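You operate a simulated robot arm through the tools that you are given. There is no shell and no other tool. Be economical: measure what you need, move in short steps, check, and stop when the job is done.

You run a simulated robot arm. Do the job below in one go: nothing can be reset, and whatever is moved stays where it is left.

TASK
Swap the dryer's pink bottle for a blue one, with the inlet valve closed and the air bled off.
Fine: pink one into the spent tub, the spare blue one stays, lid closed, then the inlet valve open till the gauge is back up.

Only the result counts: the job must be done as asked and must still hold three seconds after the hand-in. Knocking over, shifting, dropping, spilling or breaking anything else fails it. A push-on lid holds only when it is set on centred and level and pressed home; a screw cap is set on level and turned clockwise until tight.

THE ROBOT
A 7-joint arm with a two-finger parallel gripper, fixed in place. Base frame: the origin is at the foot of the arm, x ahead of it, y to its left, z up; the work surface is at about z = 855. Units: mm, degrees, N and s.
With the tool pointing down near the work surface it reaches from about 440 to 900 mm from the base axis. Its first joint turns from -115.0 to 115.0 degrees. Payload 3.91 kg.
The tool frame sits at the grasp point between the pads (the TCP): z along the fingers, y along the line on which they close. The tips reach 30 mm beyond it. Largest opening 110 mm; finger width 20, thickness 10; the body of the gripper, 48 by 112 mm, starts 55 mm behind the TCP.
Orientation is that of the tool frame in the base frame, as [roll, pitch, yaw] about the fixed x, y, z axes, in that order (R = Rz(yaw) Ry(pitch) Rx(roll)). With the fingers straight down and closing along the base's y, the tool's x points along the base's -x, its y along +y and its z along -z.

THE INTERFACE
- The arm moves only by the tool arm_command. Its argument "targets" is a list of rows, each an object (a shift or turn left out is 0, a gripper value left out holds the last) with "delta_pos": the shift along the base's x, y, z in mm, a list of three; "rotation": the turn, a rotation vector about the base's x, y, z in degrees, a list of three; "gripper": the gripper command, from -1 (fully open) to 1 (shut), values between in proportion. In form: [{"delta_pos": [dx, dy, dz], "rotation": [ax, ay, az], "gripper": gripper}, ...]. A call has 1 to 8 rows; each row shifts and turns the commanded pose from where the row before left it. Each row takes 0.2 s and may step no farther than 50 mm and 8.6 degrees from the row before; otherwise, or with a gripper value out of range, the whole call is refused. A pose out of reach is approached as far as the arm can. The call stops where the force on the tool passes 90 N (or 10 N more than at its start, if that is more) or the arm is blocked; 0.2 s more then pass. The fingers move at their own pace (about 153 mm/s each) and stop on an object; they squeeze with about 25 N. The grip force told is the motor's: it shows also when the fingers shut on nothing. Time passes only in rows, and 0.2 s behind the last, so rows that do not move let the fingers close. The reply holds the time, the measured pose of the TCP, the force on the tool along the base axes, the opening and the grip force, in the units named above and with some noise.
- Cameras (640 x 400 px; columns grow to the right, rows downward): "scene" is fixed at [402.3, 498.9, 1644.2]; the picture's right is [-1.00, -0.04, 0.00], its down [-0.02, 0.46, -0.89] and it looks along [0.04, -0.89, -0.46] (base axes); focal length 348 px, centre (320, 200). "wrist" rides on the gripper at [72, 17, -103] in the tool frame; the picture's right is [-0.23, 0.97, 0.00], its down [-0.76, -0.18, -0.62] and it looks along [-0.61, -0.14, 0.78] (tool axes); focal length 222 px, centre (320, 200). There is no depth. A picture from a camera that has moved, and an enlarged one, comes with that camera's place and axes in the base frame and with its lens. The place of the scene camera against the robot may be out by one fixed shift of up to 12 mm in any direction.
- capture(camera): a new picture of that camera. It takes no simulated time.
- lift_body(by): slides the trunk up (or, below 0, down) by that many mm; the arm rides with it, the base frame stays. It gives what a move gives, with no picture.
- zoom(camera, box): a new picture of the part [left, top, right, bottom] of that camera's present view, enlarged. It takes no simulated time.
- job_done(): hands the job in; it is judged then, once.

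Go step by step. Nothing tells you positions but the pictures and the camera data: compare them with the known pose of the tool, close in by small moves and look again before you grip or let go. The budget is 120 turns and 68 pictures, counting those below and the enlarged ones. Unless the task says otherwise, let go and move clear before handing in, and close with one line.

The tools are called after ">>>" by a JSON object that holds its "fn" and its "kwargs". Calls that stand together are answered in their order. arm_command: Moves the arm, as the interface text tells. Its arguments: {"type":"object","properties":{"targets":{"type":"array"}},"required":["targets"]} The other tools are called the same way: lift_body (by) slides the trunk up or down; capture (camera) takes a picture; zoom (camera, box) takes an enlarged picture of a part of a camera's view; job_done () hands the job in.

At the start:

```text
time_s: 0.0
eef_pos: [275.3, -435.9, 1307.2]
orientation: [180.0, -0.1, -180.0]
wrist_force: [-0.1, -0.1, -0.1]
grip_width: 110.0
grip_force: 0.1
trunk travel left (down, up): [-850.0, 140.0]
```

scene: 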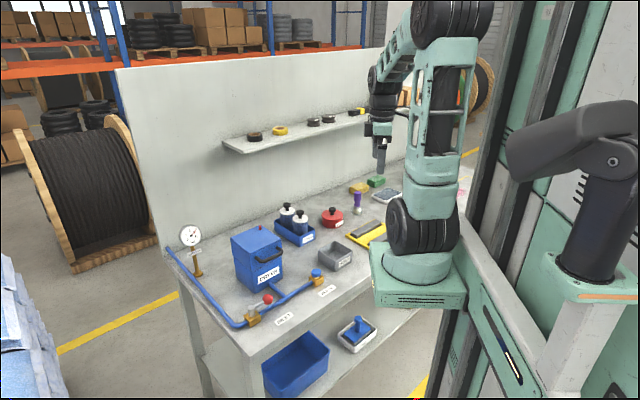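
wrist: 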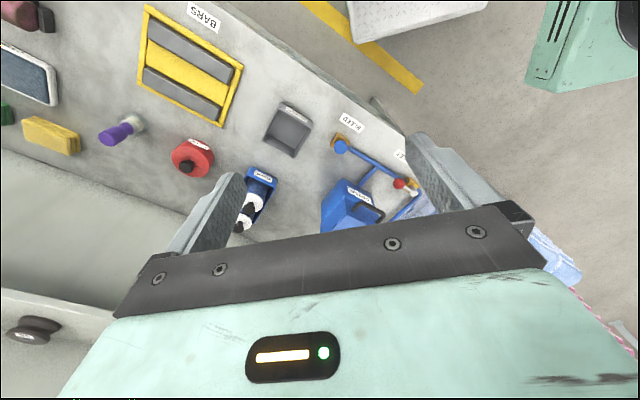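

I see a bench with a blue dryer box, a pipe with valves, a gauge, a blue tray with bottles, and tubs. I'll zoom in for details first.

>>> {"fn": "zoom", "kwargs": {"camera": "scene", "box": [160, 210, 350, 330]}}

>>> {"fn": "zoom", "kwargs": {"camera": "scene", "box": [260, 160, 420, 280]}}

>>> {"fn": "zoom", "kwargs": {"camera": "wrist", "box": [220, 90, 440, 240]}}

```text
3.33 times, centred on (255, 270) of scene
camera zoom: at [402.3, 498.9, 1644.2], right [-1.0, -0.04, 0.0], down [-0.02, 0.46, -0.89], along [0.04, -0.89, -0.46], focal length 1161 px, centre (537, -33)
```

zoom: 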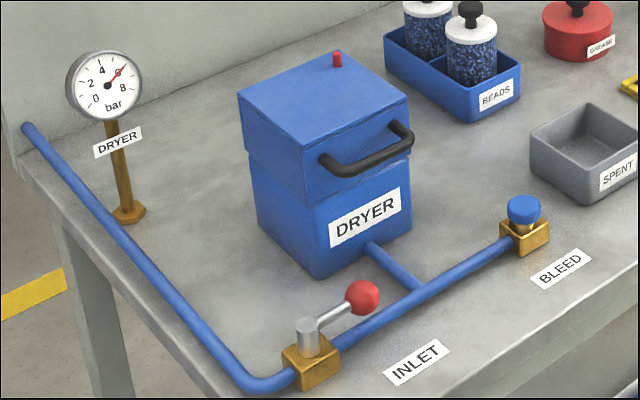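

```text
3.33 times, centred on (340, 220) of scene
camera zoom: at [402.3, 498.9, 1644.2], right [-1.0, -0.04, 0.0], down [-0.02, 0.46, -0.89], along [0.04, -0.89, -0.46], focal length 1161 px, centre (253, 133)
```

zoom: 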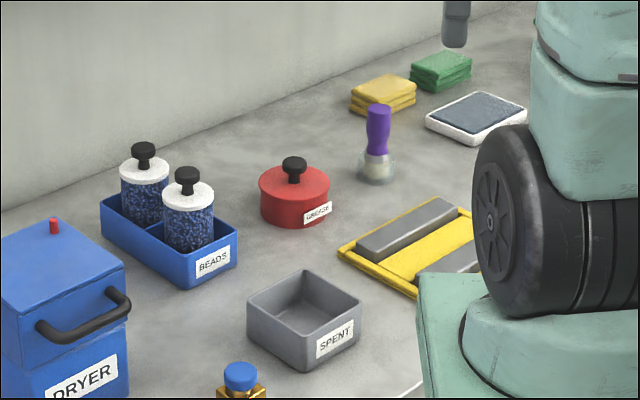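

```text
2.67 times, centred on (330, 165) of wrist
camera zoom: at [203.5, -419.6, 1411.0], right [0.23, 0.97, 0.0], down [0.76, -0.18, 0.62], along [0.61, -0.14, -0.78], focal length 592 px, centre (293, 293)
```

zoom: 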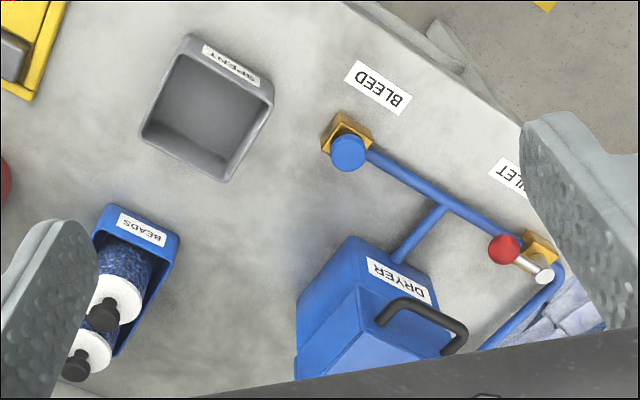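

The dryer is a blue box near (654,-432) turned about 45°, its top near z≈1003. The inlet valve is near (630,-223), with its lever along the pipe (open) and the gauge at about 6 bar. I'll move the wrist camera closer to get a better view.

>>> {"fn": "arm_command", "kwargs": {"targets": [{"delta_pos": [36, 20, -25]}, {"delta_pos": [36, 20, -25]}, {"delta_pos": [36, 20, -25]}, {"delta_pos": [36, 20, -25]}]}}

>>> {"fn": "capture", "kwargs": {"camera": "wrist"}}

```text
time_s: 1.0
eef_pos: [419.7, -354.9, 1206.6]
orientation: [-179.9, 0.0, -180.0]
wrist_force: [-0.7, 0.2, -0.7]
grip_width: 110.0
grip_force: 0.1
trunk travel left (down, up): [-850.0, 140.0]
```

```text
62 pictures are left
camera wrist: at [347.4, -339.1, 1310.1], right [0.23, 0.97, 0.0], down [0.76, -0.18, 0.62], along [0.61, -0.14, -0.78], focal length 222 px, centre (320, 200)
```

wrist: 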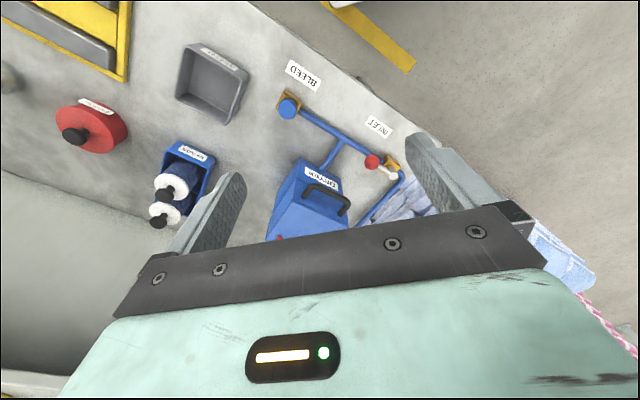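

The bleed knob is near (454,-421) and the lever ball near (593,-285,902). I'll zoom in to refine both.

>>> {"fn": "zoom", "kwargs": {"camera": "wrist", "box": [260, 50, 420, 150]}}

>>> {"fn": "zoom", "kwargs": {"camera": "wrist", "box": [260, 140, 420, 240]}}

>>> {"fn": "zoom", "kwargs": {"camera": "scene", "box": [230, 260, 346, 332]}}

```text
4.00 times, centred on (340, 100) of wrist
camera zoom: at [347.4, -339.1, 1310.1], right [0.23, 0.97, 0.0], down [0.76, -0.18, 0.62], along [0.61, -0.14, -0.78], focal length 888 px, centre (240, 600)
```

zoom: 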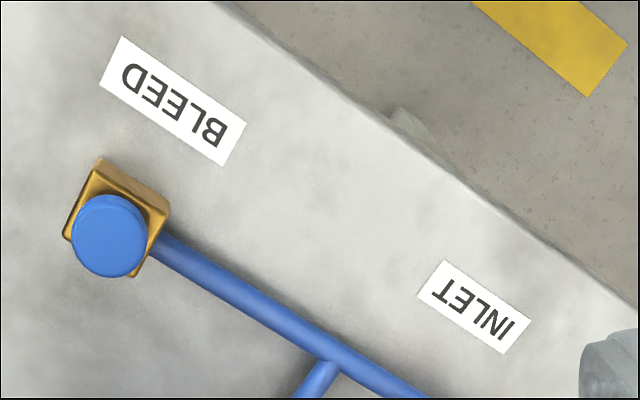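

```text
4.00 times, centred on (340, 190) of wrist
camera zoom: at [347.4, -339.1, 1310.1], right [0.23, 0.97, 0.0], down [0.76, -0.18, 0.62], along [0.61, -0.14, -0.78], focal length 888 px, centre (240, 240)
```

zoom: 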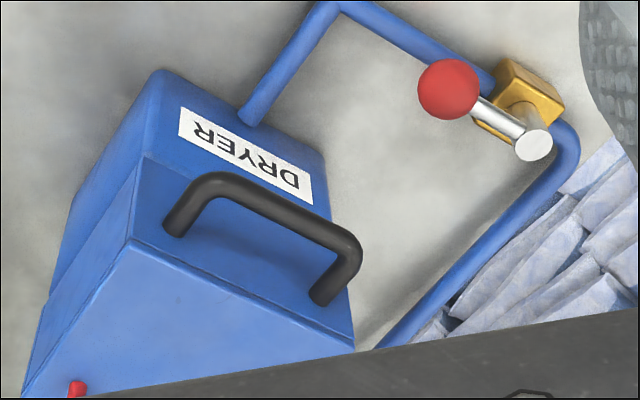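

```text
5.52 times, centred on (288, 296) of scene
camera zoom: at [402.3, 498.9, 1644.2], right [-1.0, -0.04, 0.0], down [-0.02, 0.46, -0.89], along [0.04, -0.89, -0.46], focal length 1921 px, centre (497, -330)
```

zoom: 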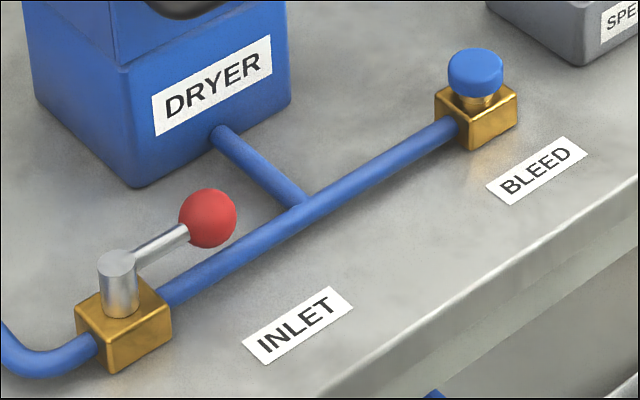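

The lever ball is at about (595,-285,900) and its stem at (635,-244). I'll straddle the ball with the fingers open and push it clockwise with the -y finger, moving first to a point above it.

>>> {"fn": "arm_command", "kwargs": {"targets": [{"delta_pos": [29.2, 17.5, -24.4]}, {"delta_pos": [29.2, 17.5, -24.4]}, {"delta_pos": [29.2, 17.5, -24.4]}, {"delta_pos": [29.2, 17.5, -24.4]}, {"delta_pos": [29.2, 17.5, -24.4]}, {"delta_pos": [29.2, 17.5, -24.4]}]}}

>>> {"fn": "capture", "kwargs": {"camera": "wrist"}}

>>> {"fn": "capture", "kwargs": {"camera": "scene"}}

```text
time_s: 2.4
eef_pos: [593.6, -251.2, 1060.7]
orientation: [180.0, 0.0, -179.9]
wrist_force: [0.1, 0.0, 0.4]
grip_width: 109.8
grip_force: 0.1
trunk travel left (down, up): [-850.0, 140.0]
```

```text
58 pictures are left
camera wrist: at [522.7, -234.7, 1163.6], right [0.23, 0.97, 0.0], down [0.76, -0.18, 0.62], along [0.61, -0.14, -0.78], focal length 222 px, centre (320, 200)
```

wrist: 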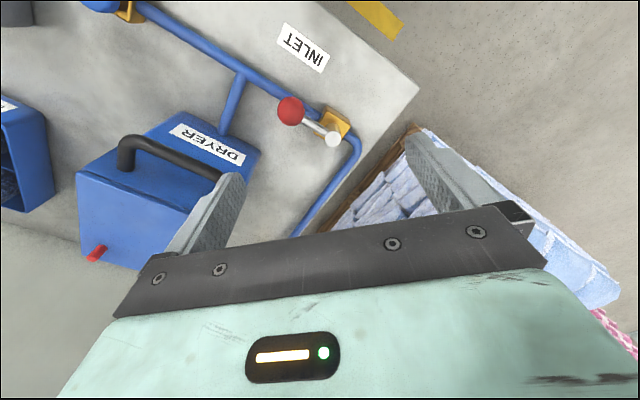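

```text
57 pictures are left
```

scene: 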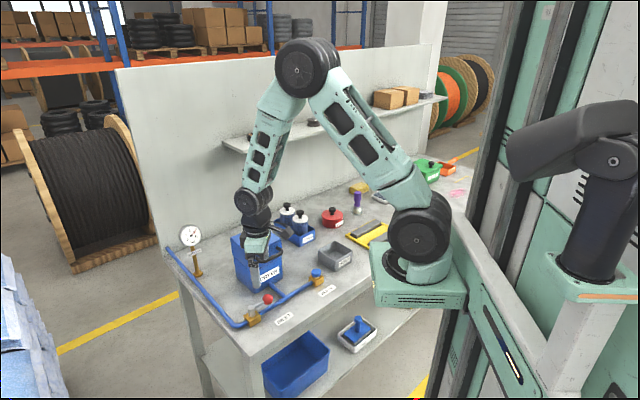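

The ball checks out at (592,-284,900). I'm descending so the fingers straddle it.

>>> {"fn": "arm_command", "kwargs": {"targets": [{"delta_pos": [0, 0, -47]}, {"delta_pos": [0, 0, -47]}, {"delta_pos": [0, 0, -46]}]}}

>>> {"fn": "capture", "kwargs": {"camera": "wrist"}}

```text
time_s: 3.2
eef_pos: [594.3, -251.0, 920.7]
orientation: [-180.0, 0.0, -180.0]
wrist_force: [-0.3, -0.2, 1.0]
grip_width: 110.3
grip_force: 0.2
trunk travel left (down, up): [-850.0, 140.0]
```

```text
56 pictures are left
camera wrist: at [523.0, -234.4, 1023.8], right [0.23, 0.97, 0.0], down [0.76, -0.18, 0.62], along [0.61, -0.14, -0.78], focal length 222 px, centre (320, 200)
```

wrist: 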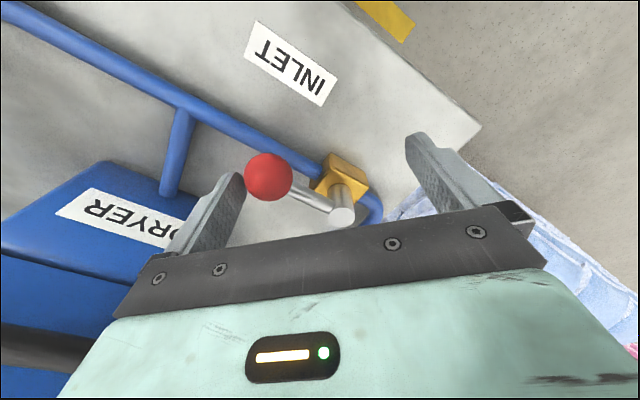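

>>> {"fn": "arm_command", "kwargs": {"targets": [{"delta_pos": [-2, 2, -4]}, {"delta_pos": [-6, 15, 0]}, {"delta_pos": [-6, 13.5, 0]}, {"delta_pos": [-2, 15, 0]}, {"delta_pos": [2, 15, 0]}, {"delta_pos": [6, 13.5, 0]}, {"delta_pos": [8, 11.5, 0]}, {"delta_pos": [2, 3, 0]}]}}

>>> {"fn": "capture", "kwargs": {"camera": "wrist"}}

>>> {"fn": "zoom", "kwargs": {"camera": "scene", "box": [160, 210, 350, 330]}}

```text
time_s: 5.0
eef_pos: [593.9, -165.5, 916.9]
orientation: [-180.0, -0.4, 179.7]
wrist_force: [-12.5, -22.7, 5.2]
grip_width: 110.4
grip_force: 0.0
trunk travel left (down, up): [-850.0, 140.0]
```

```text
55 pictures are left
camera wrist: at [523.0, -149.2, 1020.7], right [0.23, 0.97, 0.0], down [0.76, -0.18, 0.62], along [0.6, -0.15, -0.78], focal length 222 px, centre (320, 200)
```

wrist: 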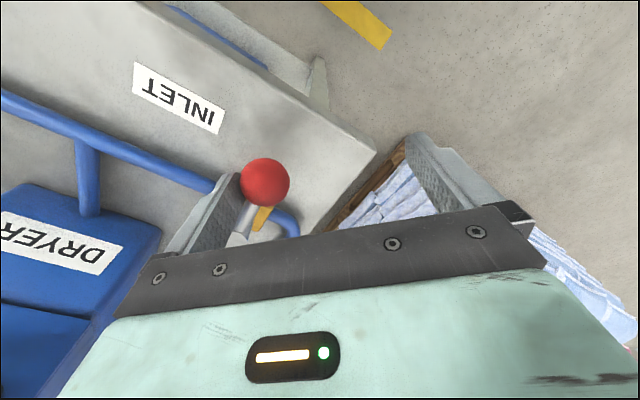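

```text
3.33 times, centred on (255, 270) of scene
camera zoom: at [402.3, 498.9, 1644.2], right [-1.0, -0.04, 0.0], down [-0.02, 0.46, -0.89], along [0.04, -0.89, -0.46], focal length 1161 px, centre (537, -33)
```

zoom: 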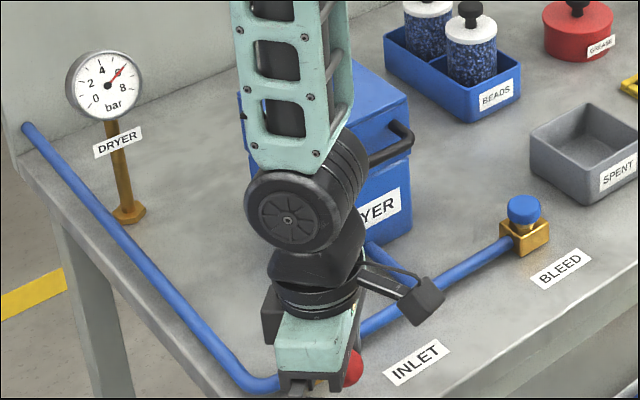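

The lever is at its closed stop, with a resisting force. I'm backing off, rising, and travelling over to the bleed knob at about (454,-421).

>>> {"fn": "arm_command", "kwargs": {"targets": [{"delta_pos": [0, -6, 0]}, {"delta_pos": [0, 0, 45]}, {"delta_pos": [0, 0, 45]}, {"delta_pos": [0, 0, 40]}]}}

>>> {"fn": "arm_command", "kwargs": {"targets": [{"delta_pos": [-23.3, -41.6, 0], "gripper": -0.09}, {"delta_pos": [-23.3, -41.6, 0]}, {"delta_pos": [-23.3, -41.6, 0]}, {"delta_pos": [-23.3, -41.6, 0]}, {"delta_pos": [-23.3, -41.6, 0]}, {"delta_pos": [-23.3, -41.6, 0]}, {"delta_pos": [0, 0, -45]}]}}

>>> {"fn": "capture", "kwargs": {"camera": "wrist"}}

>>> {"fn": "zoom", "kwargs": {"camera": "scene", "box": [160, 210, 350, 330]}}

```text
time_s: 6.0
eef_pos: [596.6, -167.9, 1046.5]
orientation: [-179.9, -0.1, -179.9]
wrist_force: [-0.1, -0.2, -1.0]
grip_width: 110.2
grip_force: 0.0
trunk travel left (down, up): [-850.0, 140.0]
```

```text
time_s: 7.6
eef_pos: [454.9, -418.2, 1001.9]
orientation: [180.0, 0.2, -180.0]
wrist_force: [-0.4, 0.0, 0.7]
grip_width: 59.8
grip_force: 0.0
trunk travel left (down, up): [-850.0, 140.0]
```

```text
53 pictures are left
camera wrist: at [383.8, -401.5, 1106.0], right [0.23, 0.97, 0.0], down [0.76, -0.18, 0.62], along [0.61, -0.14, -0.78], focal length 222 px, centre (320, 200)
```

wrist: 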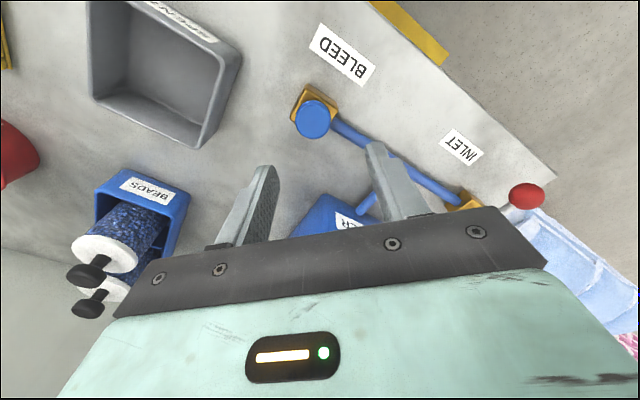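

```text
3.33 times, centred on (255, 270) of scene
camera zoom: at [402.3, 498.9, 1644.2], right [-1.0, -0.04, 0.0], down [-0.02, 0.46, -0.89], along [0.04, -0.89, -0.46], focal length 1161 px, centre (537, -33)
```

zoom: 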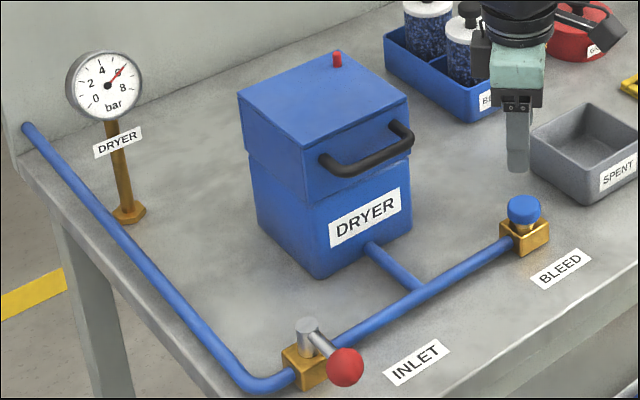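

The lever now stands across the pipe, so the inlet is closed. I'm descending over the bleed knob at about (452,-423).

>>> {"fn": "arm_command", "kwargs": {"targets": [{"delta_pos": [-3, -5, -30]}, {"delta_pos": [0, 0, -30]}, {"delta_pos": [0, 0, -28]}, {"delta_pos": [0, 0, 0], "gripper": 0.6}, {"delta_pos": [0, 0, 0]}]}}

>>> {"fn": "capture", "kwargs": {"camera": "wrist"}}

```text
time_s: 8.8
eef_pos: [453.8, -425.1, 913.4]
orientation: [-180.0, 0.1, -180.0]
wrist_force: [0.4, -3.0, -6.0]
grip_width: 33.0
grip_force: 44.8
trunk travel left (down, up): [-850.0, 140.0]
```

```text
51 pictures are left
camera wrist: at [381.8, -407.6, 1017.4], right [0.23, 0.97, 0.0], down [0.76, -0.18, 0.62], along [0.61, -0.14, -0.78], focal length 222 px, centre (320, 200)
```

wrist: 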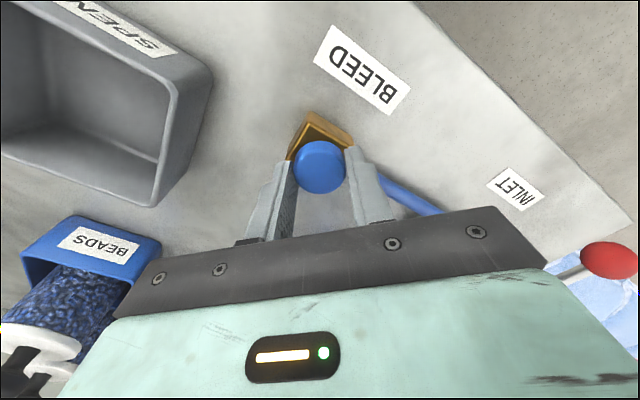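

I've gripped the knob (33 mm across). Now I'm turning it counterclockwise.

>>> {"fn": "arm_command", "kwargs": {"targets": [{"rotation": [0, 0, 8], "gripper": 0.8}, {"rotation": [0, 0, 8]}, {"rotation": [0, 0, 8]}, {"rotation": [0, 0, 8]}, {"rotation": [0, 0, 8]}, {"rotation": [0, 0, 8]}, {"rotation": [0, 0, 8]}, {"rotation": [0, 0, 8]}]}}

>>> {"fn": "zoom", "kwargs": {"camera": "scene", "box": [160, 210, 350, 330]}}

```text
time_s: 10.6
eef_pos: [453.4, -423.1, 913.6]
orientation: [-180.0, 0.0, -115.9]
wrist_force: [1.2, -0.4, 0.7]
grip_width: 32.8
grip_force: 44.8
trunk travel left (down, up): [-850.0, 140.0]
```

```text
3.33 times, centred on (255, 270) of scene
camera zoom: at [402.3, 498.9, 1644.2], right [-1.0, -0.04, 0.0], down [-0.02, 0.46, -0.89], along [0.04, -0.89, -0.46], focal length 1161 px, centre (537, -33)
```

zoom: 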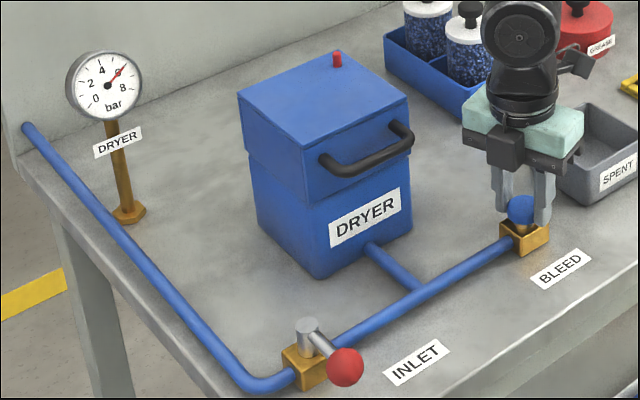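

The knob turned 64° but the gauge hasn't dropped yet, so I'm continuing.

>>> {"fn": "arm_command", "kwargs": {"targets": [{"rotation": [0, 0, 8]}, {"rotation": [0, 0, 8]}, {"rotation": [0, 0, 8]}, {"rotation": [0, 0, 8]}, {"rotation": [0, 0, 8]}, {"rotation": [0, 0, 8]}, {"rotation": [0, 0, 8]}, {"rotation": [0, 0, 8]}]}}

>>> {"fn": "zoom", "kwargs": {"camera": "scene", "box": [160, 210, 350, 330]}}

```text
time_s: 12.4
eef_pos: [453.2, -423.5, 912.9]
orientation: [179.9, -0.1, -51.8]
wrist_force: [-10.4, -2.4, -0.8]
grip_width: 32.6
grip_force: 44.5
trunk travel left (down, up): [-850.0, 140.0]
```

```text
3.33 times, centred on (255, 270) of scene
camera zoom: at [402.3, 498.9, 1644.2], right [-1.0, -0.04, 0.0], down [-0.02, 0.46, -0.89], along [0.04, -0.89, -0.46], focal length 1161 px, centre (537, -33)
```

zoom: 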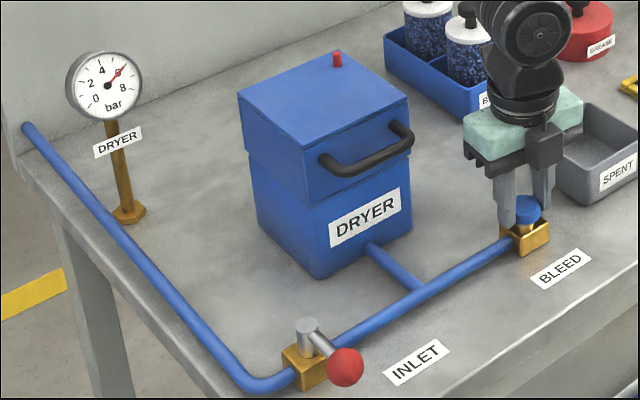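

The gauge hasn't moved after 128°, so the knob may be a push button. I'll let go and press it from above with shut fingers.

>>> {"fn": "arm_command", "kwargs": {"targets": [{"gripper": -0.09}, {}, {"delta_pos": [0, 0, 30]}, {"delta_pos": [0, 0, 20], "gripper": 1}, {}, {"delta_pos": [0, 0, -10]}, {"delta_pos": [0, 0, -10]}]}}

>>> {"fn": "capture", "kwargs": {"camera": "wrist"}}

```text
time_s: 14.0
eef_pos: [453.3, -423.1, 944.5]
orientation: [-179.9, 0.0, -52.0]
wrist_force: [-0.6, -0.2, -0.4]
grip_width: 0.0
grip_force: 24.5
trunk travel left (down, up): [-850.0, 140.0]
```

```text
48 pictures are left
camera wrist: at [485.7, -491.2, 1047.8], right [-0.91, -0.42, 0.0], down [-0.33, 0.71, 0.62], along [-0.26, 0.57, -0.78], focal length 222 px, centre (320, 200)
```

wrist: 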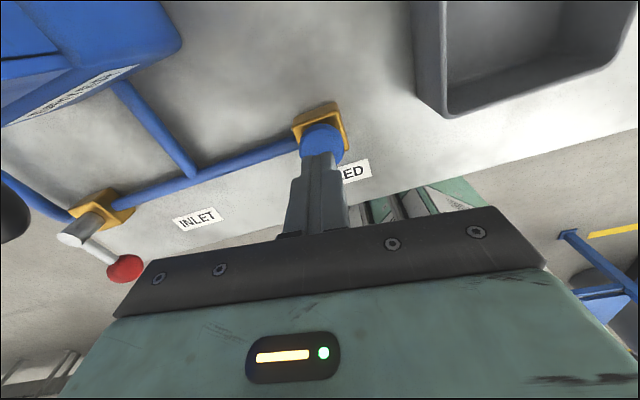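

The fingers are centred above the button, so I'm pressing down gently.

>>> {"fn": "arm_command", "kwargs": {"targets": [{"delta_pos": [0, 0, -8]}, {"delta_pos": [0, 0, -4]}, {"delta_pos": [0, 0, -3]}, {"delta_pos": [0, 0, -3]}]}}

>>> {"fn": "zoom", "kwargs": {"camera": "scene", "box": [160, 210, 350, 330]}}

```text
time_s: 15.0
eef_pos: [453.0, -421.9, 926.9]
orientation: [-180.0, 0.1, -51.9]
wrist_force: [0.1, 2.6, 1.9]
grip_width: 0.0
grip_force: 25.6
trunk travel left (down, up): [-850.0, 140.0]
```

```text
3.33 times, centred on (255, 270) of scene
camera zoom: at [402.3, 498.9, 1644.2], right [-1.0, -0.04, 0.0], down [-0.02, 0.46, -0.89], along [0.04, -0.89, -0.46], focal length 1161 px, centre (537, -33)
```

zoom: 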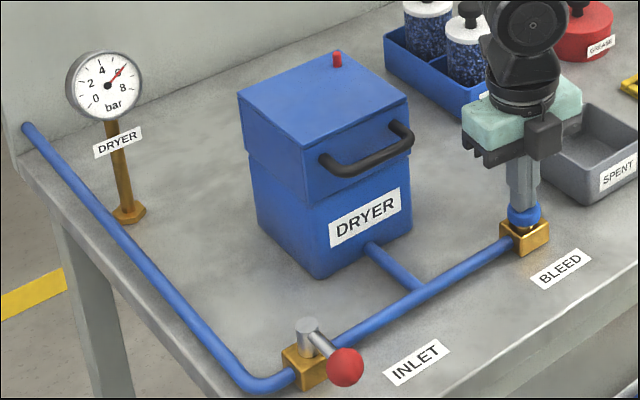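

Contact has only just begun (tips near z 897), so I'm pressing further and holding.

>>> {"fn": "arm_command", "kwargs": {"targets": [{"delta_pos": [0, 0, -3]}, {"delta_pos": [0, 0, -3]}, {"delta_pos": [0, 0, -2]}, {}, {}, {}]}}

>>> {"fn": "zoom", "kwargs": {"camera": "scene", "box": [160, 210, 350, 330]}}

```text
time_s: 16.4
eef_pos: [453.6, -422.9, 919.2]
orientation: [180.0, -0.2, -52.0]
wrist_force: [2.7, 2.2, 35.5]
grip_width: 0.0
grip_force: 25.2
trunk travel left (down, up): [-850.0, 140.0]
```

```text
3.33 times, centred on (255, 270) of scene
camera zoom: at [402.3, 498.9, 1644.2], right [-1.0, -0.04, 0.0], down [-0.02, 0.46, -0.89], along [0.04, -0.89, -0.46], focal length 1161 px, centre (537, -33)
```

zoom: 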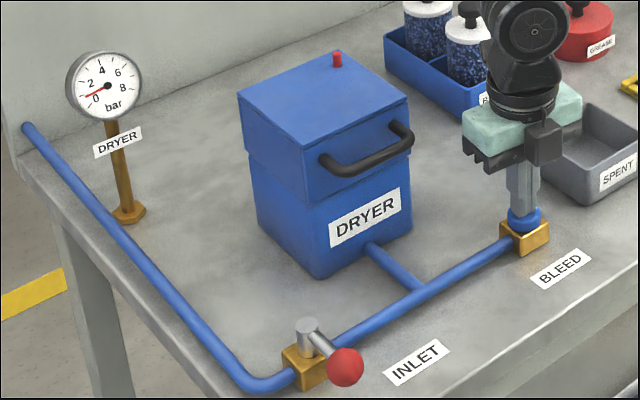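

It is a push button, and the gauge is dropping (about 0.7 bar now). I'll hold it longer.

>>> {"fn": "arm_command", "kwargs": {"targets": [{}, {}, {}, {}, {}, {}, {}, {}]}}

>>> {"fn": "arm_command", "kwargs": {"targets": [{}, {}, {}, {}]}}

>>> {"fn": "zoom", "kwargs": {"camera": "scene", "box": [165, 215, 225, 252]}}

```text
time_s: 18.2
eef_pos: [453.1, -421.6, 918.8]
orientation: [180.0, -0.1, -51.9]
wrist_force: [7.7, -3.3, 41.5]
grip_width: 0.2
grip_force: 25.1
trunk travel left (down, up): [-850.0, 140.0]
```

```text
time_s: 19.2
eef_pos: [453.4, -423.2, 919.5]
orientation: [-180.0, -0.1, -52.1]
wrist_force: [10.2, -4.9, 41.7]
grip_width: 0.2
grip_force: 25.0
trunk travel left (down, up): [-850.0, 140.0]
```

```text
10.67 times, centred on (195, 234) of scene
camera zoom: at [402.3, 498.9, 1644.2], right [-1.0, -0.04, 0.0], down [-0.02, 0.46, -0.89], along [0.04, -0.89, -0.46], focal length 3714 px, centre (1653, -157)
```

zoom: 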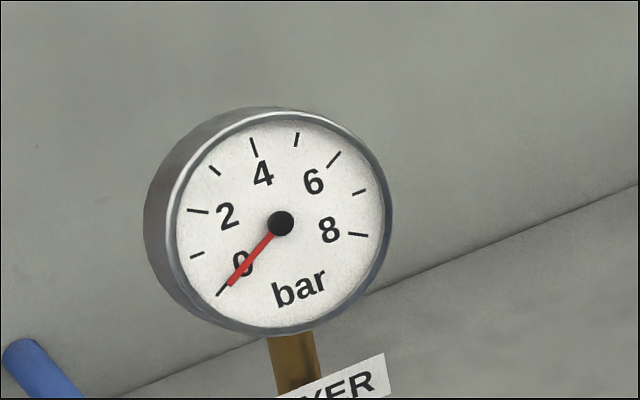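

The gauge reads zero. I'm releasing the button, rising and turning the tool toward the dryer handle, then looking.

>>> {"fn": "arm_command", "kwargs": {"targets": [{"delta_pos": [0, 0, 45]}, {"delta_pos": [0, 0, 45], "rotation": [0, 0, -8]}, {"delta_pos": [0, 0, 45], "rotation": [0, 0, -8]}, {"delta_pos": [0, 0, 45], "rotation": [0, 0, -8]}, {"delta_pos": [0, 0, 45], "rotation": [0, 0, -8]}, {"rotation": [0, 0, -8]}, {"rotation": [0, 0, -8]}, {"rotation": [0, 0, -8]}]}}

>>> {"fn": "arm_command", "kwargs": {"targets": [{"delta_pos": [40, 5, 0], "rotation": [0, 0, -8], "gripper": -1}, {"delta_pos": [40, 5, 0], "rotation": [0, 0, -8]}, {"delta_pos": [40, 5, 0], "rotation": [0, 0, -8]}, {"delta_pos": [30, 5, 0], "rotation": [0, 0, -6.6]}]}}

>>> {"fn": "capture", "kwargs": {"camera": "wrist"}}

>>> {"fn": "zoom", "kwargs": {"camera": "scene", "box": [160, 210, 350, 330]}}

```text
time_s: 21.0
eef_pos: [453.7, -423.4, 1143.3]
orientation: [-180.0, 0.1, -108.1]
wrist_force: [-0.6, -0.2, 0.1]
grip_width: 0.0
grip_force: 24.7
trunk travel left (down, up): [-850.0, 140.0]
```

```text
time_s: 22.0
eef_pos: [603.1, -403.2, 1142.0]
orientation: [180.0, -0.1, -138.7]
wrist_force: [-0.2, 0.0, -0.5]
grip_width: 109.8
grip_force: 0.1
trunk travel left (down, up): [-850.0, 140.0]
```

```text
44 pictures are left
camera wrist: at [538.9, -438.7, 1246.8], right [-0.47, 0.88, 0.0], down [0.69, 0.37, 0.62], along [0.55, 0.29, -0.78], focal length 222 px, centre (320, 200)
```

wrist: 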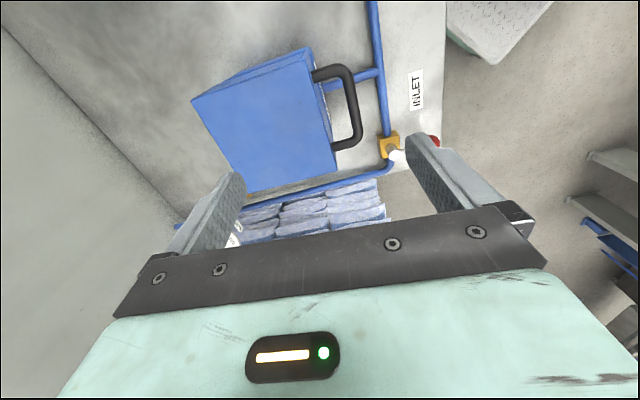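

```text
3.33 times, centred on (255, 270) of scene
camera zoom: at [402.3, 498.9, 1644.2], right [-1.0, -0.04, 0.0], down [-0.02, 0.46, -0.89], along [0.04, -0.89, -0.46], focal length 1161 px, centre (537, -33)
```

zoom: 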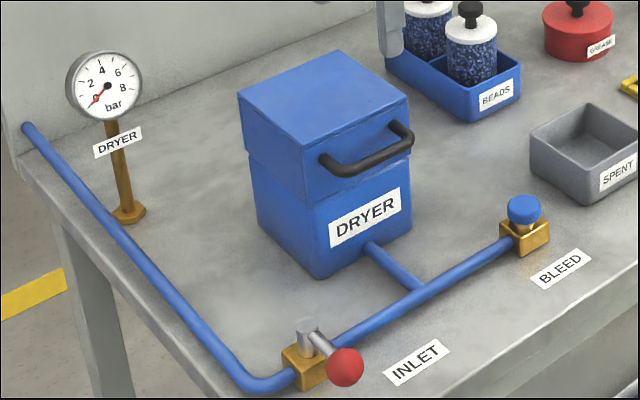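

The red pin has dropped and the gauge stays at 0. Next I'll locate the handle precisely.

>>> {"fn": "zoom", "kwargs": {"camera": "wrist", "box": [180, 40, 404, 180]}}

>>> {"fn": "zoom", "kwargs": {"camera": "scene", "box": [222, 218, 302, 268]}}

```text
2.86 times, centred on (292, 110) of wrist
camera zoom: at [538.9, -438.7, 1246.8], right [-0.47, 0.88, 0.0], down [0.69, 0.37, 0.62], along [0.55, 0.29, -0.78], focal length 635 px, centre (400, 457)
```

zoom: 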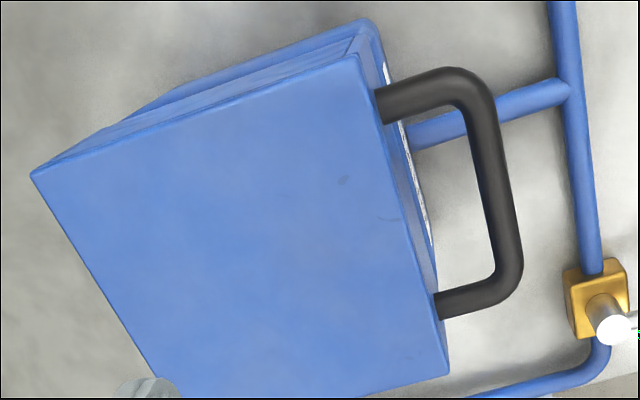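

```text
8.00 times, centred on (262, 243) of scene
camera zoom: at [402.3, 498.9, 1644.2], right [-1.0, -0.04, 0.0], down [-0.02, 0.46, -0.89], along [0.04, -0.89, -0.46], focal length 2785 px, centre (784, -144)
```

zoom: 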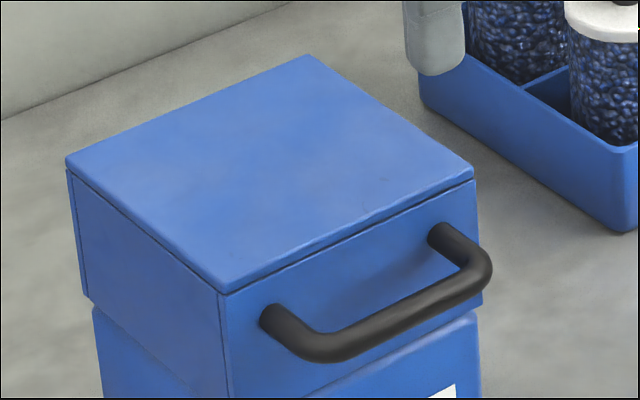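

The dryer lid is about 126 mm square, turned 45°, with the handle bar mid at about (586.5,-373.5,990) and 35 mm off the front face. The hinge is presumably at the back. I'm aligning above the bar with a narrow opening.

>>> {"fn": "arm_command", "kwargs": {"targets": [{"delta_pos": [-8, 15, -40], "rotation": [0, 0, 3.7], "gripper": 0.36}, {"delta_pos": [-8.5, 14.5, -37]}]}}

>>> {"fn": "capture", "kwargs": {"camera": "wrist"}}

>>> {"fn": "zoom", "kwargs": {"camera": "scene", "box": [222, 210, 302, 260]}}

```text
time_s: 22.6
eef_pos: [586.1, -374.0, 1065.6]
orientation: [180.0, 0.0, -135.0]
wrist_force: [-0.6, 0.5, 0.9]
grip_width: 35.3
grip_force: 0.0
trunk travel left (down, up): [-850.0, 140.0]
```

```text
40 pictures are left
camera wrist: at [524.9, -413.4, 1170.1], right [-0.53, 0.85, 0.0], down [0.66, 0.41, 0.62], along [0.53, 0.33, -0.78], focal length 222 px, centre (320, 200)
```

wrist: 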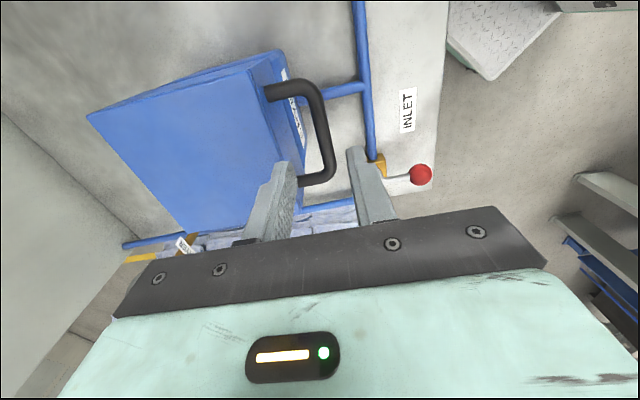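

```text
8.00 times, centred on (262, 235) of scene
camera zoom: at [402.3, 498.9, 1644.2], right [-1.0, -0.04, 0.0], down [-0.02, 0.46, -0.89], along [0.04, -0.89, -0.46], focal length 2785 px, centre (784, -80)
```

zoom: 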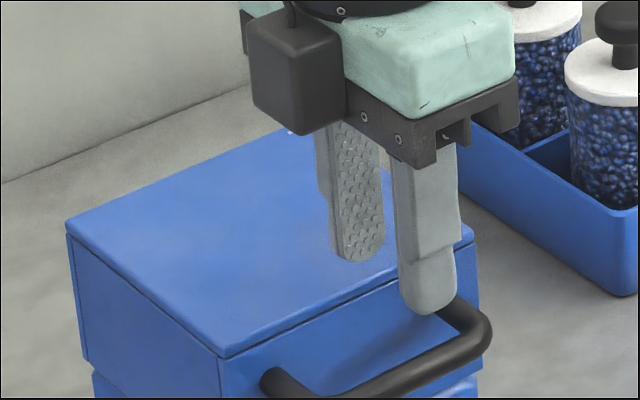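

The bar lies between the fingers' paths, so I'm descending over it and closing.

>>> {"fn": "arm_command", "kwargs": {"targets": [{"delta_pos": [0, 0, -35]}, {"delta_pos": [0, 0, -15]}, {"delta_pos": [0, 0, -15]}, {"gripper": 0.9}, {}, {}]}}

>>> {"fn": "capture", "kwargs": {"camera": "wrist"}}

```text
time_s: 23.4
eef_pos: [590.7, -376.2, 1016.4]
orientation: [-178.7, 0.1, -134.9]
wrist_force: [-20.4, 12.3, 64.6]
grip_width: 26.7
grip_force: 21.0
trunk travel left (down, up): [-850.0, 140.0]
stopped in row 4: the force on the tool passed its limit (the readings are from after the stop); the commanded pose is now the measured one
```

```text
38 pictures are left
camera wrist: at [525.9, -415.1, 1119.5], right [-0.53, 0.85, -0.02], down [0.65, 0.42, 0.63], along [0.54, 0.32, -0.78], focal length 222 px, centre (320, 200)
```

wrist: 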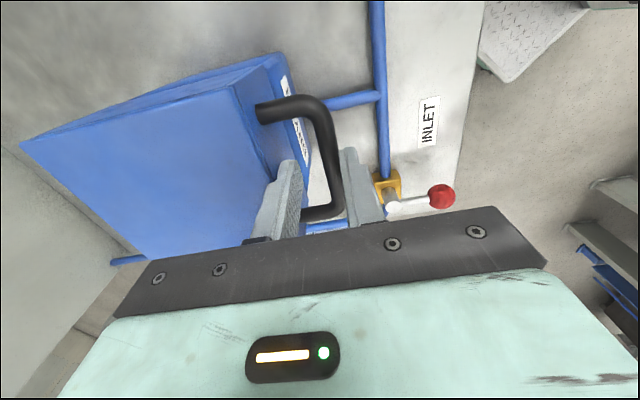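

The descent hit something: the inner finger probably landed on the lid edge, and the bar sits nearer the outer finger. I'll rise, level the tool and re-measure.

>>> {"fn": "arm_command", "kwargs": {"targets": [{"gripper": 0.36}, {"delta_pos": [0, 0, 25]}, {}]}}

>>> {"fn": "zoom", "kwargs": {"camera": "wrist", "box": [200, 70, 440, 220]}}

>>> {"fn": "zoom", "kwargs": {"camera": "scene", "box": [222, 210, 302, 260]}}

```text
time_s: 24.2
eef_pos: [593.3, -378.1, 1035.1]
orientation: [-178.8, 0.2, -134.9]
wrist_force: [-1.1, 1.6, -2.4]
grip_width: 34.2
grip_force: 0.1
trunk travel left (down, up): [-850.0, 140.0]
```

```text
2.67 times, centred on (320, 145) of wrist
camera zoom: at [529.1, -416.7, 1137.9], right [-0.53, 0.85, -0.02], down [0.65, 0.42, 0.63], along [0.54, 0.32, -0.78], focal length 592 px, centre (320, 347)
```

zoom: 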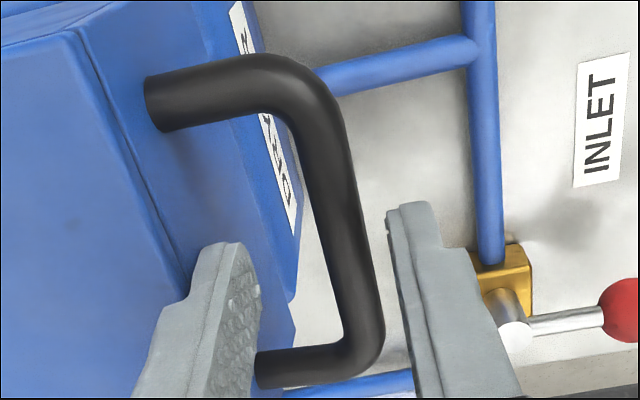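

```text
8.00 times, centred on (262, 235) of scene
camera zoom: at [402.3, 498.9, 1644.2], right [-1.0, -0.04, 0.0], down [-0.02, 0.46, -0.89], along [0.04, -0.89, -0.46], focal length 2785 px, centre (784, -80)
```

zoom: 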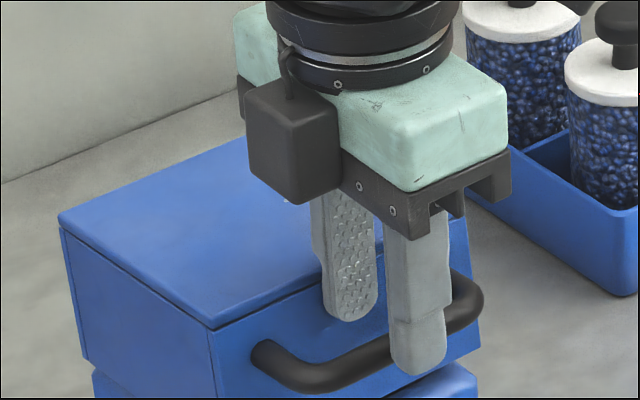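

The lid has lifted a few degrees at the front, so it is hinged at the back and holds by friction. The bar is about 6 mm outward of the TCP, so I'm shifting out, levelling, descending and gripping.

>>> {"fn": "arm_command", "kwargs": {"targets": [{"delta_pos": [-4.5, 4.5, 0], "rotation": [0.85, 0.85, 0]}, {"delta_pos": [0, 0, -10]}, {"delta_pos": [0, 0, -10]}]}}

>>> {"fn": "zoom", "kwargs": {"camera": "wrist", "box": [200, 70, 440, 220]}}

```text
time_s: 25.0
eef_pos: [587.3, -373.6, 1017.8]
orientation: [-179.9, 0.2, -134.9]
wrist_force: [-2.5, 1.6, 18.9]
grip_width: 34.1
grip_force: 0.2
trunk travel left (down, up): [-850.0, 140.0]
```

```text
2.67 times, centred on (320, 145) of wrist
camera zoom: at [525.2, -413.4, 1121.2], right [-0.53, 0.85, 0.0], down [0.66, 0.41, 0.63], along [0.53, 0.33, -0.78], focal length 592 px, centre (320, 347)
```

zoom: 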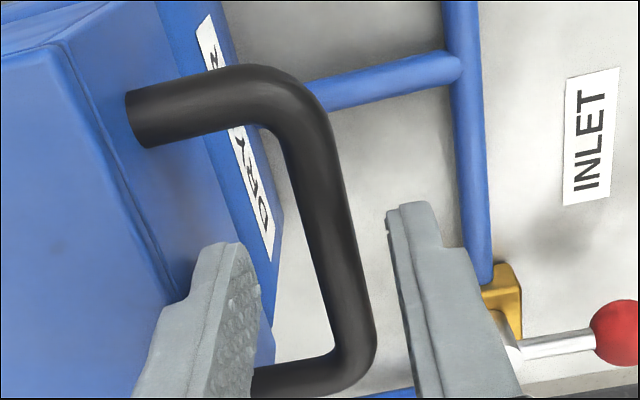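

There's an 18.9 N contact, so the inner finger is likely brushing the lid's front edge. I'll rise slightly, narrow the opening, shift 4 mm outward and go down again.

>>> {"fn": "arm_command", "kwargs": {"targets": [{"delta_pos": [0, 0, 17]}, {"delta_pos": [-3, 3, 0], "gripper": 0.49}, {}, {"delta_pos": [0, 0, -10]}, {"delta_pos": [0, 0, -8]}]}}

>>> {"fn": "capture", "kwargs": {"camera": "wrist"}}

>>> {"fn": "zoom", "kwargs": {"camera": "scene", "box": [222, 210, 302, 260]}}

```text
time_s: 26.2
eef_pos: [585.4, -370.8, 1014.5]
orientation: [179.9, 0.2, -134.9]
wrist_force: [0.7, -0.1, 0.9]
grip_width: 28.1
grip_force: 0.0
trunk travel left (down, up): [-850.0, 140.0]
```

```text
34 pictures are left
camera wrist: at [522.4, -410.7, 1118.3], right [-0.53, 0.85, 0.0], down [0.66, 0.41, 0.62], along [0.53, 0.33, -0.78], focal length 222 px, centre (320, 200)
```

wrist: 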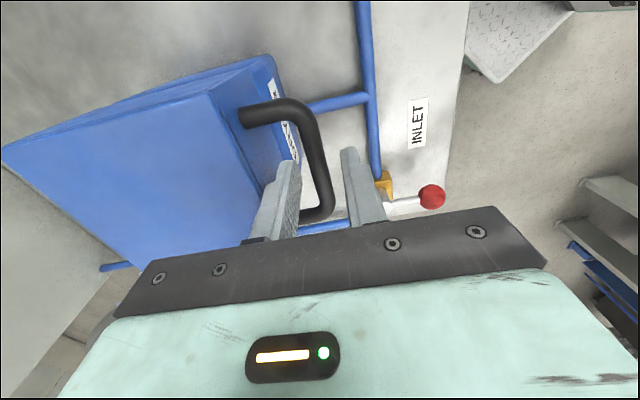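

```text
8.00 times, centred on (262, 235) of scene
camera zoom: at [402.3, 498.9, 1644.2], right [-1.0, -0.04, 0.0], down [-0.02, 0.46, -0.89], along [0.04, -0.89, -0.46], focal length 2785 px, centre (784, -80)
```

zoom: 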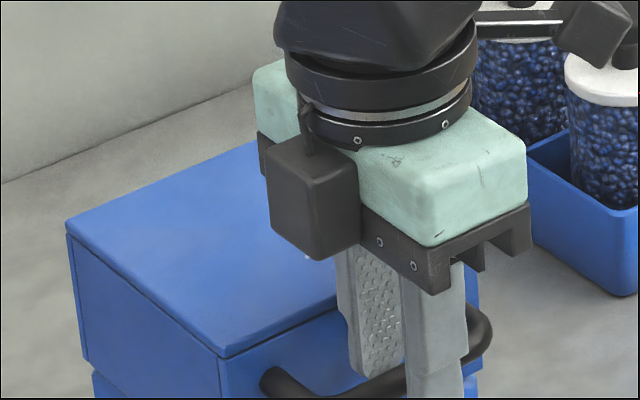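

Descent is free now and the lid is back down. I'm lowering a little more and gripping.

>>> {"fn": "arm_command", "kwargs": {"targets": [{"delta_pos": [0, 0, -8]}, {"delta_pos": [0, 0, -7]}, {"gripper": 0.9}, {}, {}]}}

```text
time_s: 27.4
eef_pos: [586.5, -371.5, 999.4]
orientation: [180.0, 0.0, -134.8]
wrist_force: [4.8, -5.8, 1.3]
grip_width: 11.5
grip_force: 44.7
trunk travel left (down, up): [-850.0, 140.0]
```

I've gripped the 11.5 mm bar. I'm starting to lift along the hinge arc while watching the force.

>>> {"fn": "arm_command", "kwargs": {"targets": [{"delta_pos": [5.2, -5.2, 19.9]}, {"delta_pos": [7.8, -7.8, 20.9]}]}}

```text
time_s: 28.0
eef_pos: [597.0, -383.4, 1040.9]
orientation: [179.8, 0.1, -134.9]
wrist_force: [2.5, -3.6, -5.6]
grip_width: 12.0
grip_force: 45.0
trunk travel left (down, up): [-850.0, 140.0]
```

>>> {"fn": "arm_command", "kwargs": {"targets": [{"delta_pos": [9.8, -9.8, 19]}, {"delta_pos": [11.6, -11.6, 17]}, {"delta_pos": [13.2, -13.2, 14.5]}, {"delta_pos": [14.4, -14.4, 11.8]}]}}

>>> {"fn": "zoom", "kwargs": {"camera": "scene", "box": [160, 180, 352, 300]}}

```text
time_s: 29.0
eef_pos: [647.5, -434.2, 1101.4]
orientation: [179.9, 0.1, -134.9]
wrist_force: [-1.7, 1.0, 1.0]
grip_width: 11.4
grip_force: 45.2
trunk travel left (down, up): [-850.0, 140.0]
```

```text
3.33 times, centred on (256, 240) of scene
camera zoom: at [402.3, 498.9, 1644.2], right [-1.0, -0.04, 0.0], down [-0.02, 0.46, -0.89], along [0.04, -0.89, -0.46], focal length 1161 px, centre (533, 67)
```

zoom: 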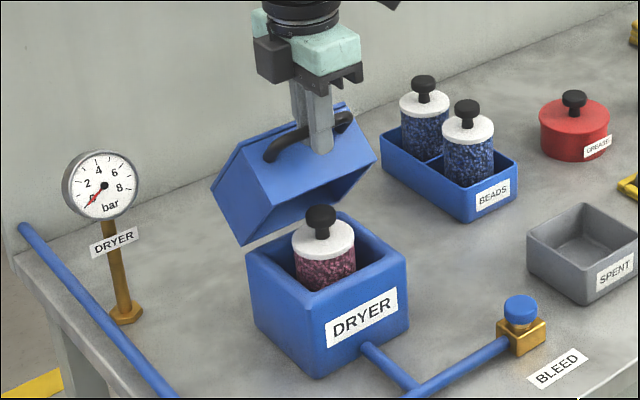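

The lid opens smoothly and I can see the pink bottle. I'm continuing the arc.

>>> {"fn": "arm_command", "kwargs": {"targets": [{"delta_pos": [15.5, -15.5, 8.8]}, {"delta_pos": [16.2, -16.2, 5.7]}, {"delta_pos": [16.5, -16.5, 2.5]}, {"delta_pos": [16.7, -16.7, -0.8]}, {"delta_pos": [16.4, -16.4, -4.1]}]}}

>>> {"fn": "zoom", "kwargs": {"camera": "scene", "box": [160, 180, 352, 300]}}

```text
time_s: 30.2
eef_pos: [728.5, -513.5, 1114.4]
orientation: [180.0, 0.2, -135.1]
wrist_force: [1.2, -1.7, -3.9]
grip_width: 11.6
grip_force: 45.2
trunk travel left (down, up): [-850.0, 140.0]
```

```text
3.33 times, centred on (256, 240) of scene
camera zoom: at [402.3, 498.9, 1644.2], right [-1.0, -0.04, 0.0], down [-0.02, 0.46, -0.89], along [0.04, -0.89, -0.46], focal length 1161 px, centre (533, 67)
```

zoom: 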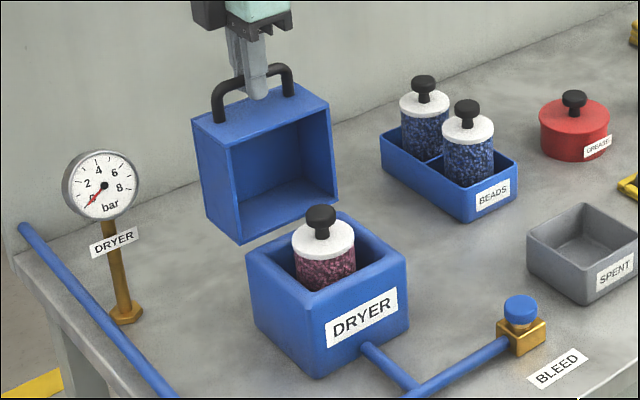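

The lid is at about 87°. I'll go a little past vertical, watching for a stop.

>>> {"fn": "arm_command", "kwargs": {"targets": [{"delta_pos": [15.8, -15.8, -7.3]}, {"delta_pos": [10, -10, -6.2]}]}}

```text
time_s: 30.8
eef_pos: [753.0, -539.0, 1100.2]
orientation: [179.8, 0.1, -134.9]
wrist_force: [-2.1, 1.9, -8.4]
grip_width: 11.7
grip_force: 45.2
trunk travel left (down, up): [-850.0, 140.0]
```

The lid is at about 100° with no stop felt yet. I'll open the fingers slightly and see whether it stays put.

>>> {"fn": "arm_command", "kwargs": {"targets": [{"gripper": 0.45}, {}, {}]}}

>>> {"fn": "zoom", "kwargs": {"camera": "scene", "box": [160, 180, 352, 300]}}

```text
time_s: 31.6
eef_pos: [752.9, -540.0, 1101.1]
orientation: [179.9, 0.1, -134.9]
wrist_force: [-1.1, -0.3, 0.3]
grip_width: 30.4
grip_force: 0.1
trunk travel left (down, up): [-850.0, 140.0]
```

```text
3.33 times, centred on (256, 240) of scene
camera zoom: at [402.3, 498.9, 1644.2], right [-1.0, -0.04, 0.0], down [-0.02, 0.46, -0.89], along [0.04, -0.89, -0.46], focal length 1161 px, centre (533, 67)
```

zoom: 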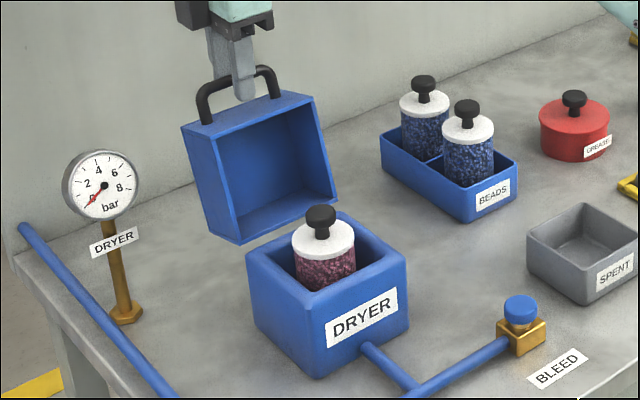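

The lid seems to hold. I'm rising clear, turning the tool 90° and moving above the pink bottle's knob at about (656,-442).

>>> {"fn": "arm_command", "kwargs": {"targets": [{"delta_pos": [0, 0, 45]}, {"delta_pos": [0, 0, 45]}, {"delta_pos": [0, 0, 10], "rotation": [0, 0, -7.5]}, {"rotation": [0, 0, -7.5]}, {"rotation": [0, 0, -7.5], "delta_pos": [-9, 9, 0]}, {"rotation": [0, 0, -7.5], "delta_pos": [-12, 12, 0]}, {"rotation": [0, 0, -7.5], "delta_pos": [-12, 12, 0]}, {"rotation": [0, 0, -7.5], "delta_pos": [-12, 12, 0]}]}}

>>> {"fn": "arm_command", "kwargs": {"targets": [{"rotation": [0, 0, -7.5], "delta_pos": [-13, 13, 0], "gripper": 0}, {"rotation": [0, 0, -7.5], "delta_pos": [-13, 13, 0]}, {"rotation": [0, 0, -7.5], "delta_pos": [-13, 13, 0]}, {"rotation": [0, 0, -7.5], "delta_pos": [-13, 13, 0]}, {"rotation": [0, 0, -7.5], "delta_pos": [0, 0, -40]}, {"rotation": [0, 0, -7.5], "delta_pos": [0, 0, -40]}]}}

>>> {"fn": "capture", "kwargs": {"camera": "wrist"}}

>>> {"fn": "zoom", "kwargs": {"camera": "scene", "box": [160, 180, 352, 300]}}

```text
time_s: 33.4
eef_pos: [708.5, -494.5, 1202.5]
orientation: [179.9, 0.1, 179.9]
wrist_force: [0.5, 0.2, 0.3]
grip_width: 30.5
grip_force: 0.1
trunk travel left (down, up): [-850.0, 140.0]
```

```text
time_s: 34.8
eef_pos: [656.1, -442.3, 1123.1]
orientation: [179.9, 0.2, 134.9]
wrist_force: [-0.6, -0.2, -0.6]
grip_width: 55.1
grip_force: 0.1
trunk travel left (down, up): [-850.0, 140.0]
```

```text
29 pictures are left
camera wrist: at [618.9, -380.0, 1225.6], right [0.85, 0.53, 0.0], down [0.41, -0.66, 0.62], along [0.33, -0.53, -0.78], focal length 222 px, centre (320, 200)
```

wrist: 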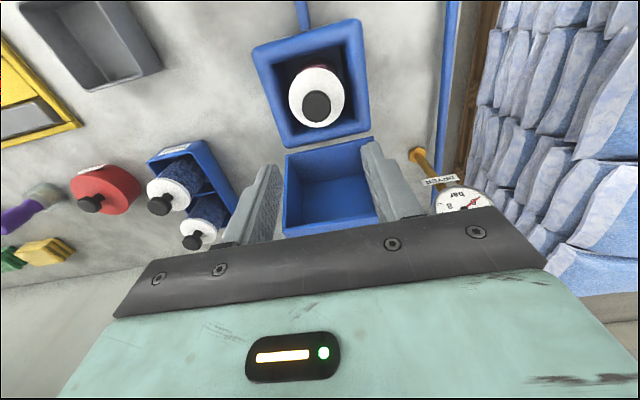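

```text
3.33 times, centred on (256, 240) of scene
camera zoom: at [402.3, 498.9, 1644.2], right [-1.0, -0.04, 0.0], down [-0.02, 0.46, -0.89], along [0.04, -0.89, -0.46], focal length 1161 px, centre (533, 67)
```

zoom: 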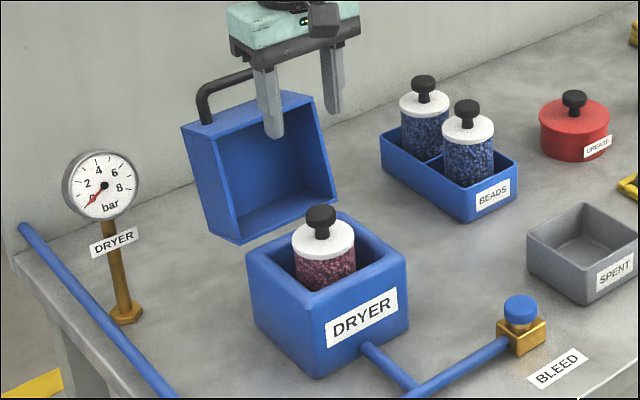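

The lid stays open, and the knob is at about (653,-439). I'm descending over it.

>>> {"fn": "arm_command", "kwargs": {"targets": [{"delta_pos": [-2, 2, -45]}, {"delta_pos": [0, 0, -40]}, {"delta_pos": [0, 0, -30]}]}}

>>> {"fn": "capture", "kwargs": {"camera": "wrist"}}

>>> {"fn": "zoom", "kwargs": {"camera": "scene", "box": [208, 190, 304, 250]}}

```text
time_s: 35.6
eef_pos: [653.6, -439.7, 1007.0]
orientation: [179.9, 0.2, 135.2]
wrist_force: [0.4, 0.2, -0.1]
grip_width: 55.0
grip_force: 0.0
trunk travel left (down, up): [-850.0, 140.0]
```

```text
27 pictures are left
camera wrist: at [615.7, -377.9, 1110.1], right [0.85, 0.53, 0.0], down [0.41, -0.66, 0.62], along [0.33, -0.53, -0.78], focal length 222 px, centre (320, 200)
```

wrist: 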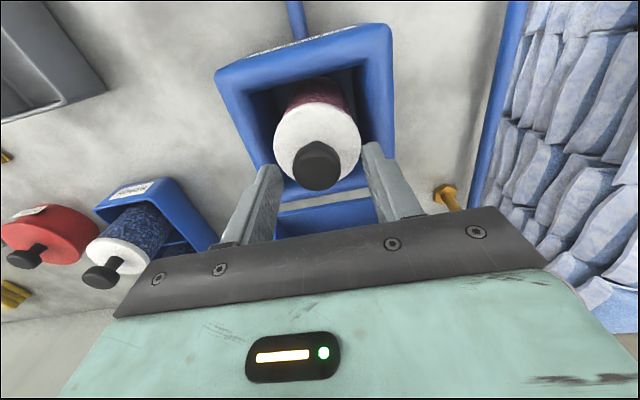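

```text
6.67 times, centred on (256, 220) of scene
camera zoom: at [402.3, 498.9, 1644.2], right [-1.0, -0.04, 0.0], down [-0.02, 0.46, -0.89], along [0.04, -0.89, -0.46], focal length 2321 px, centre (747, 67)
```

zoom: 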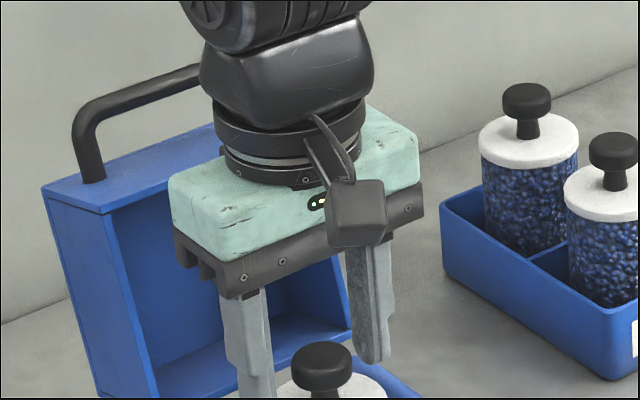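

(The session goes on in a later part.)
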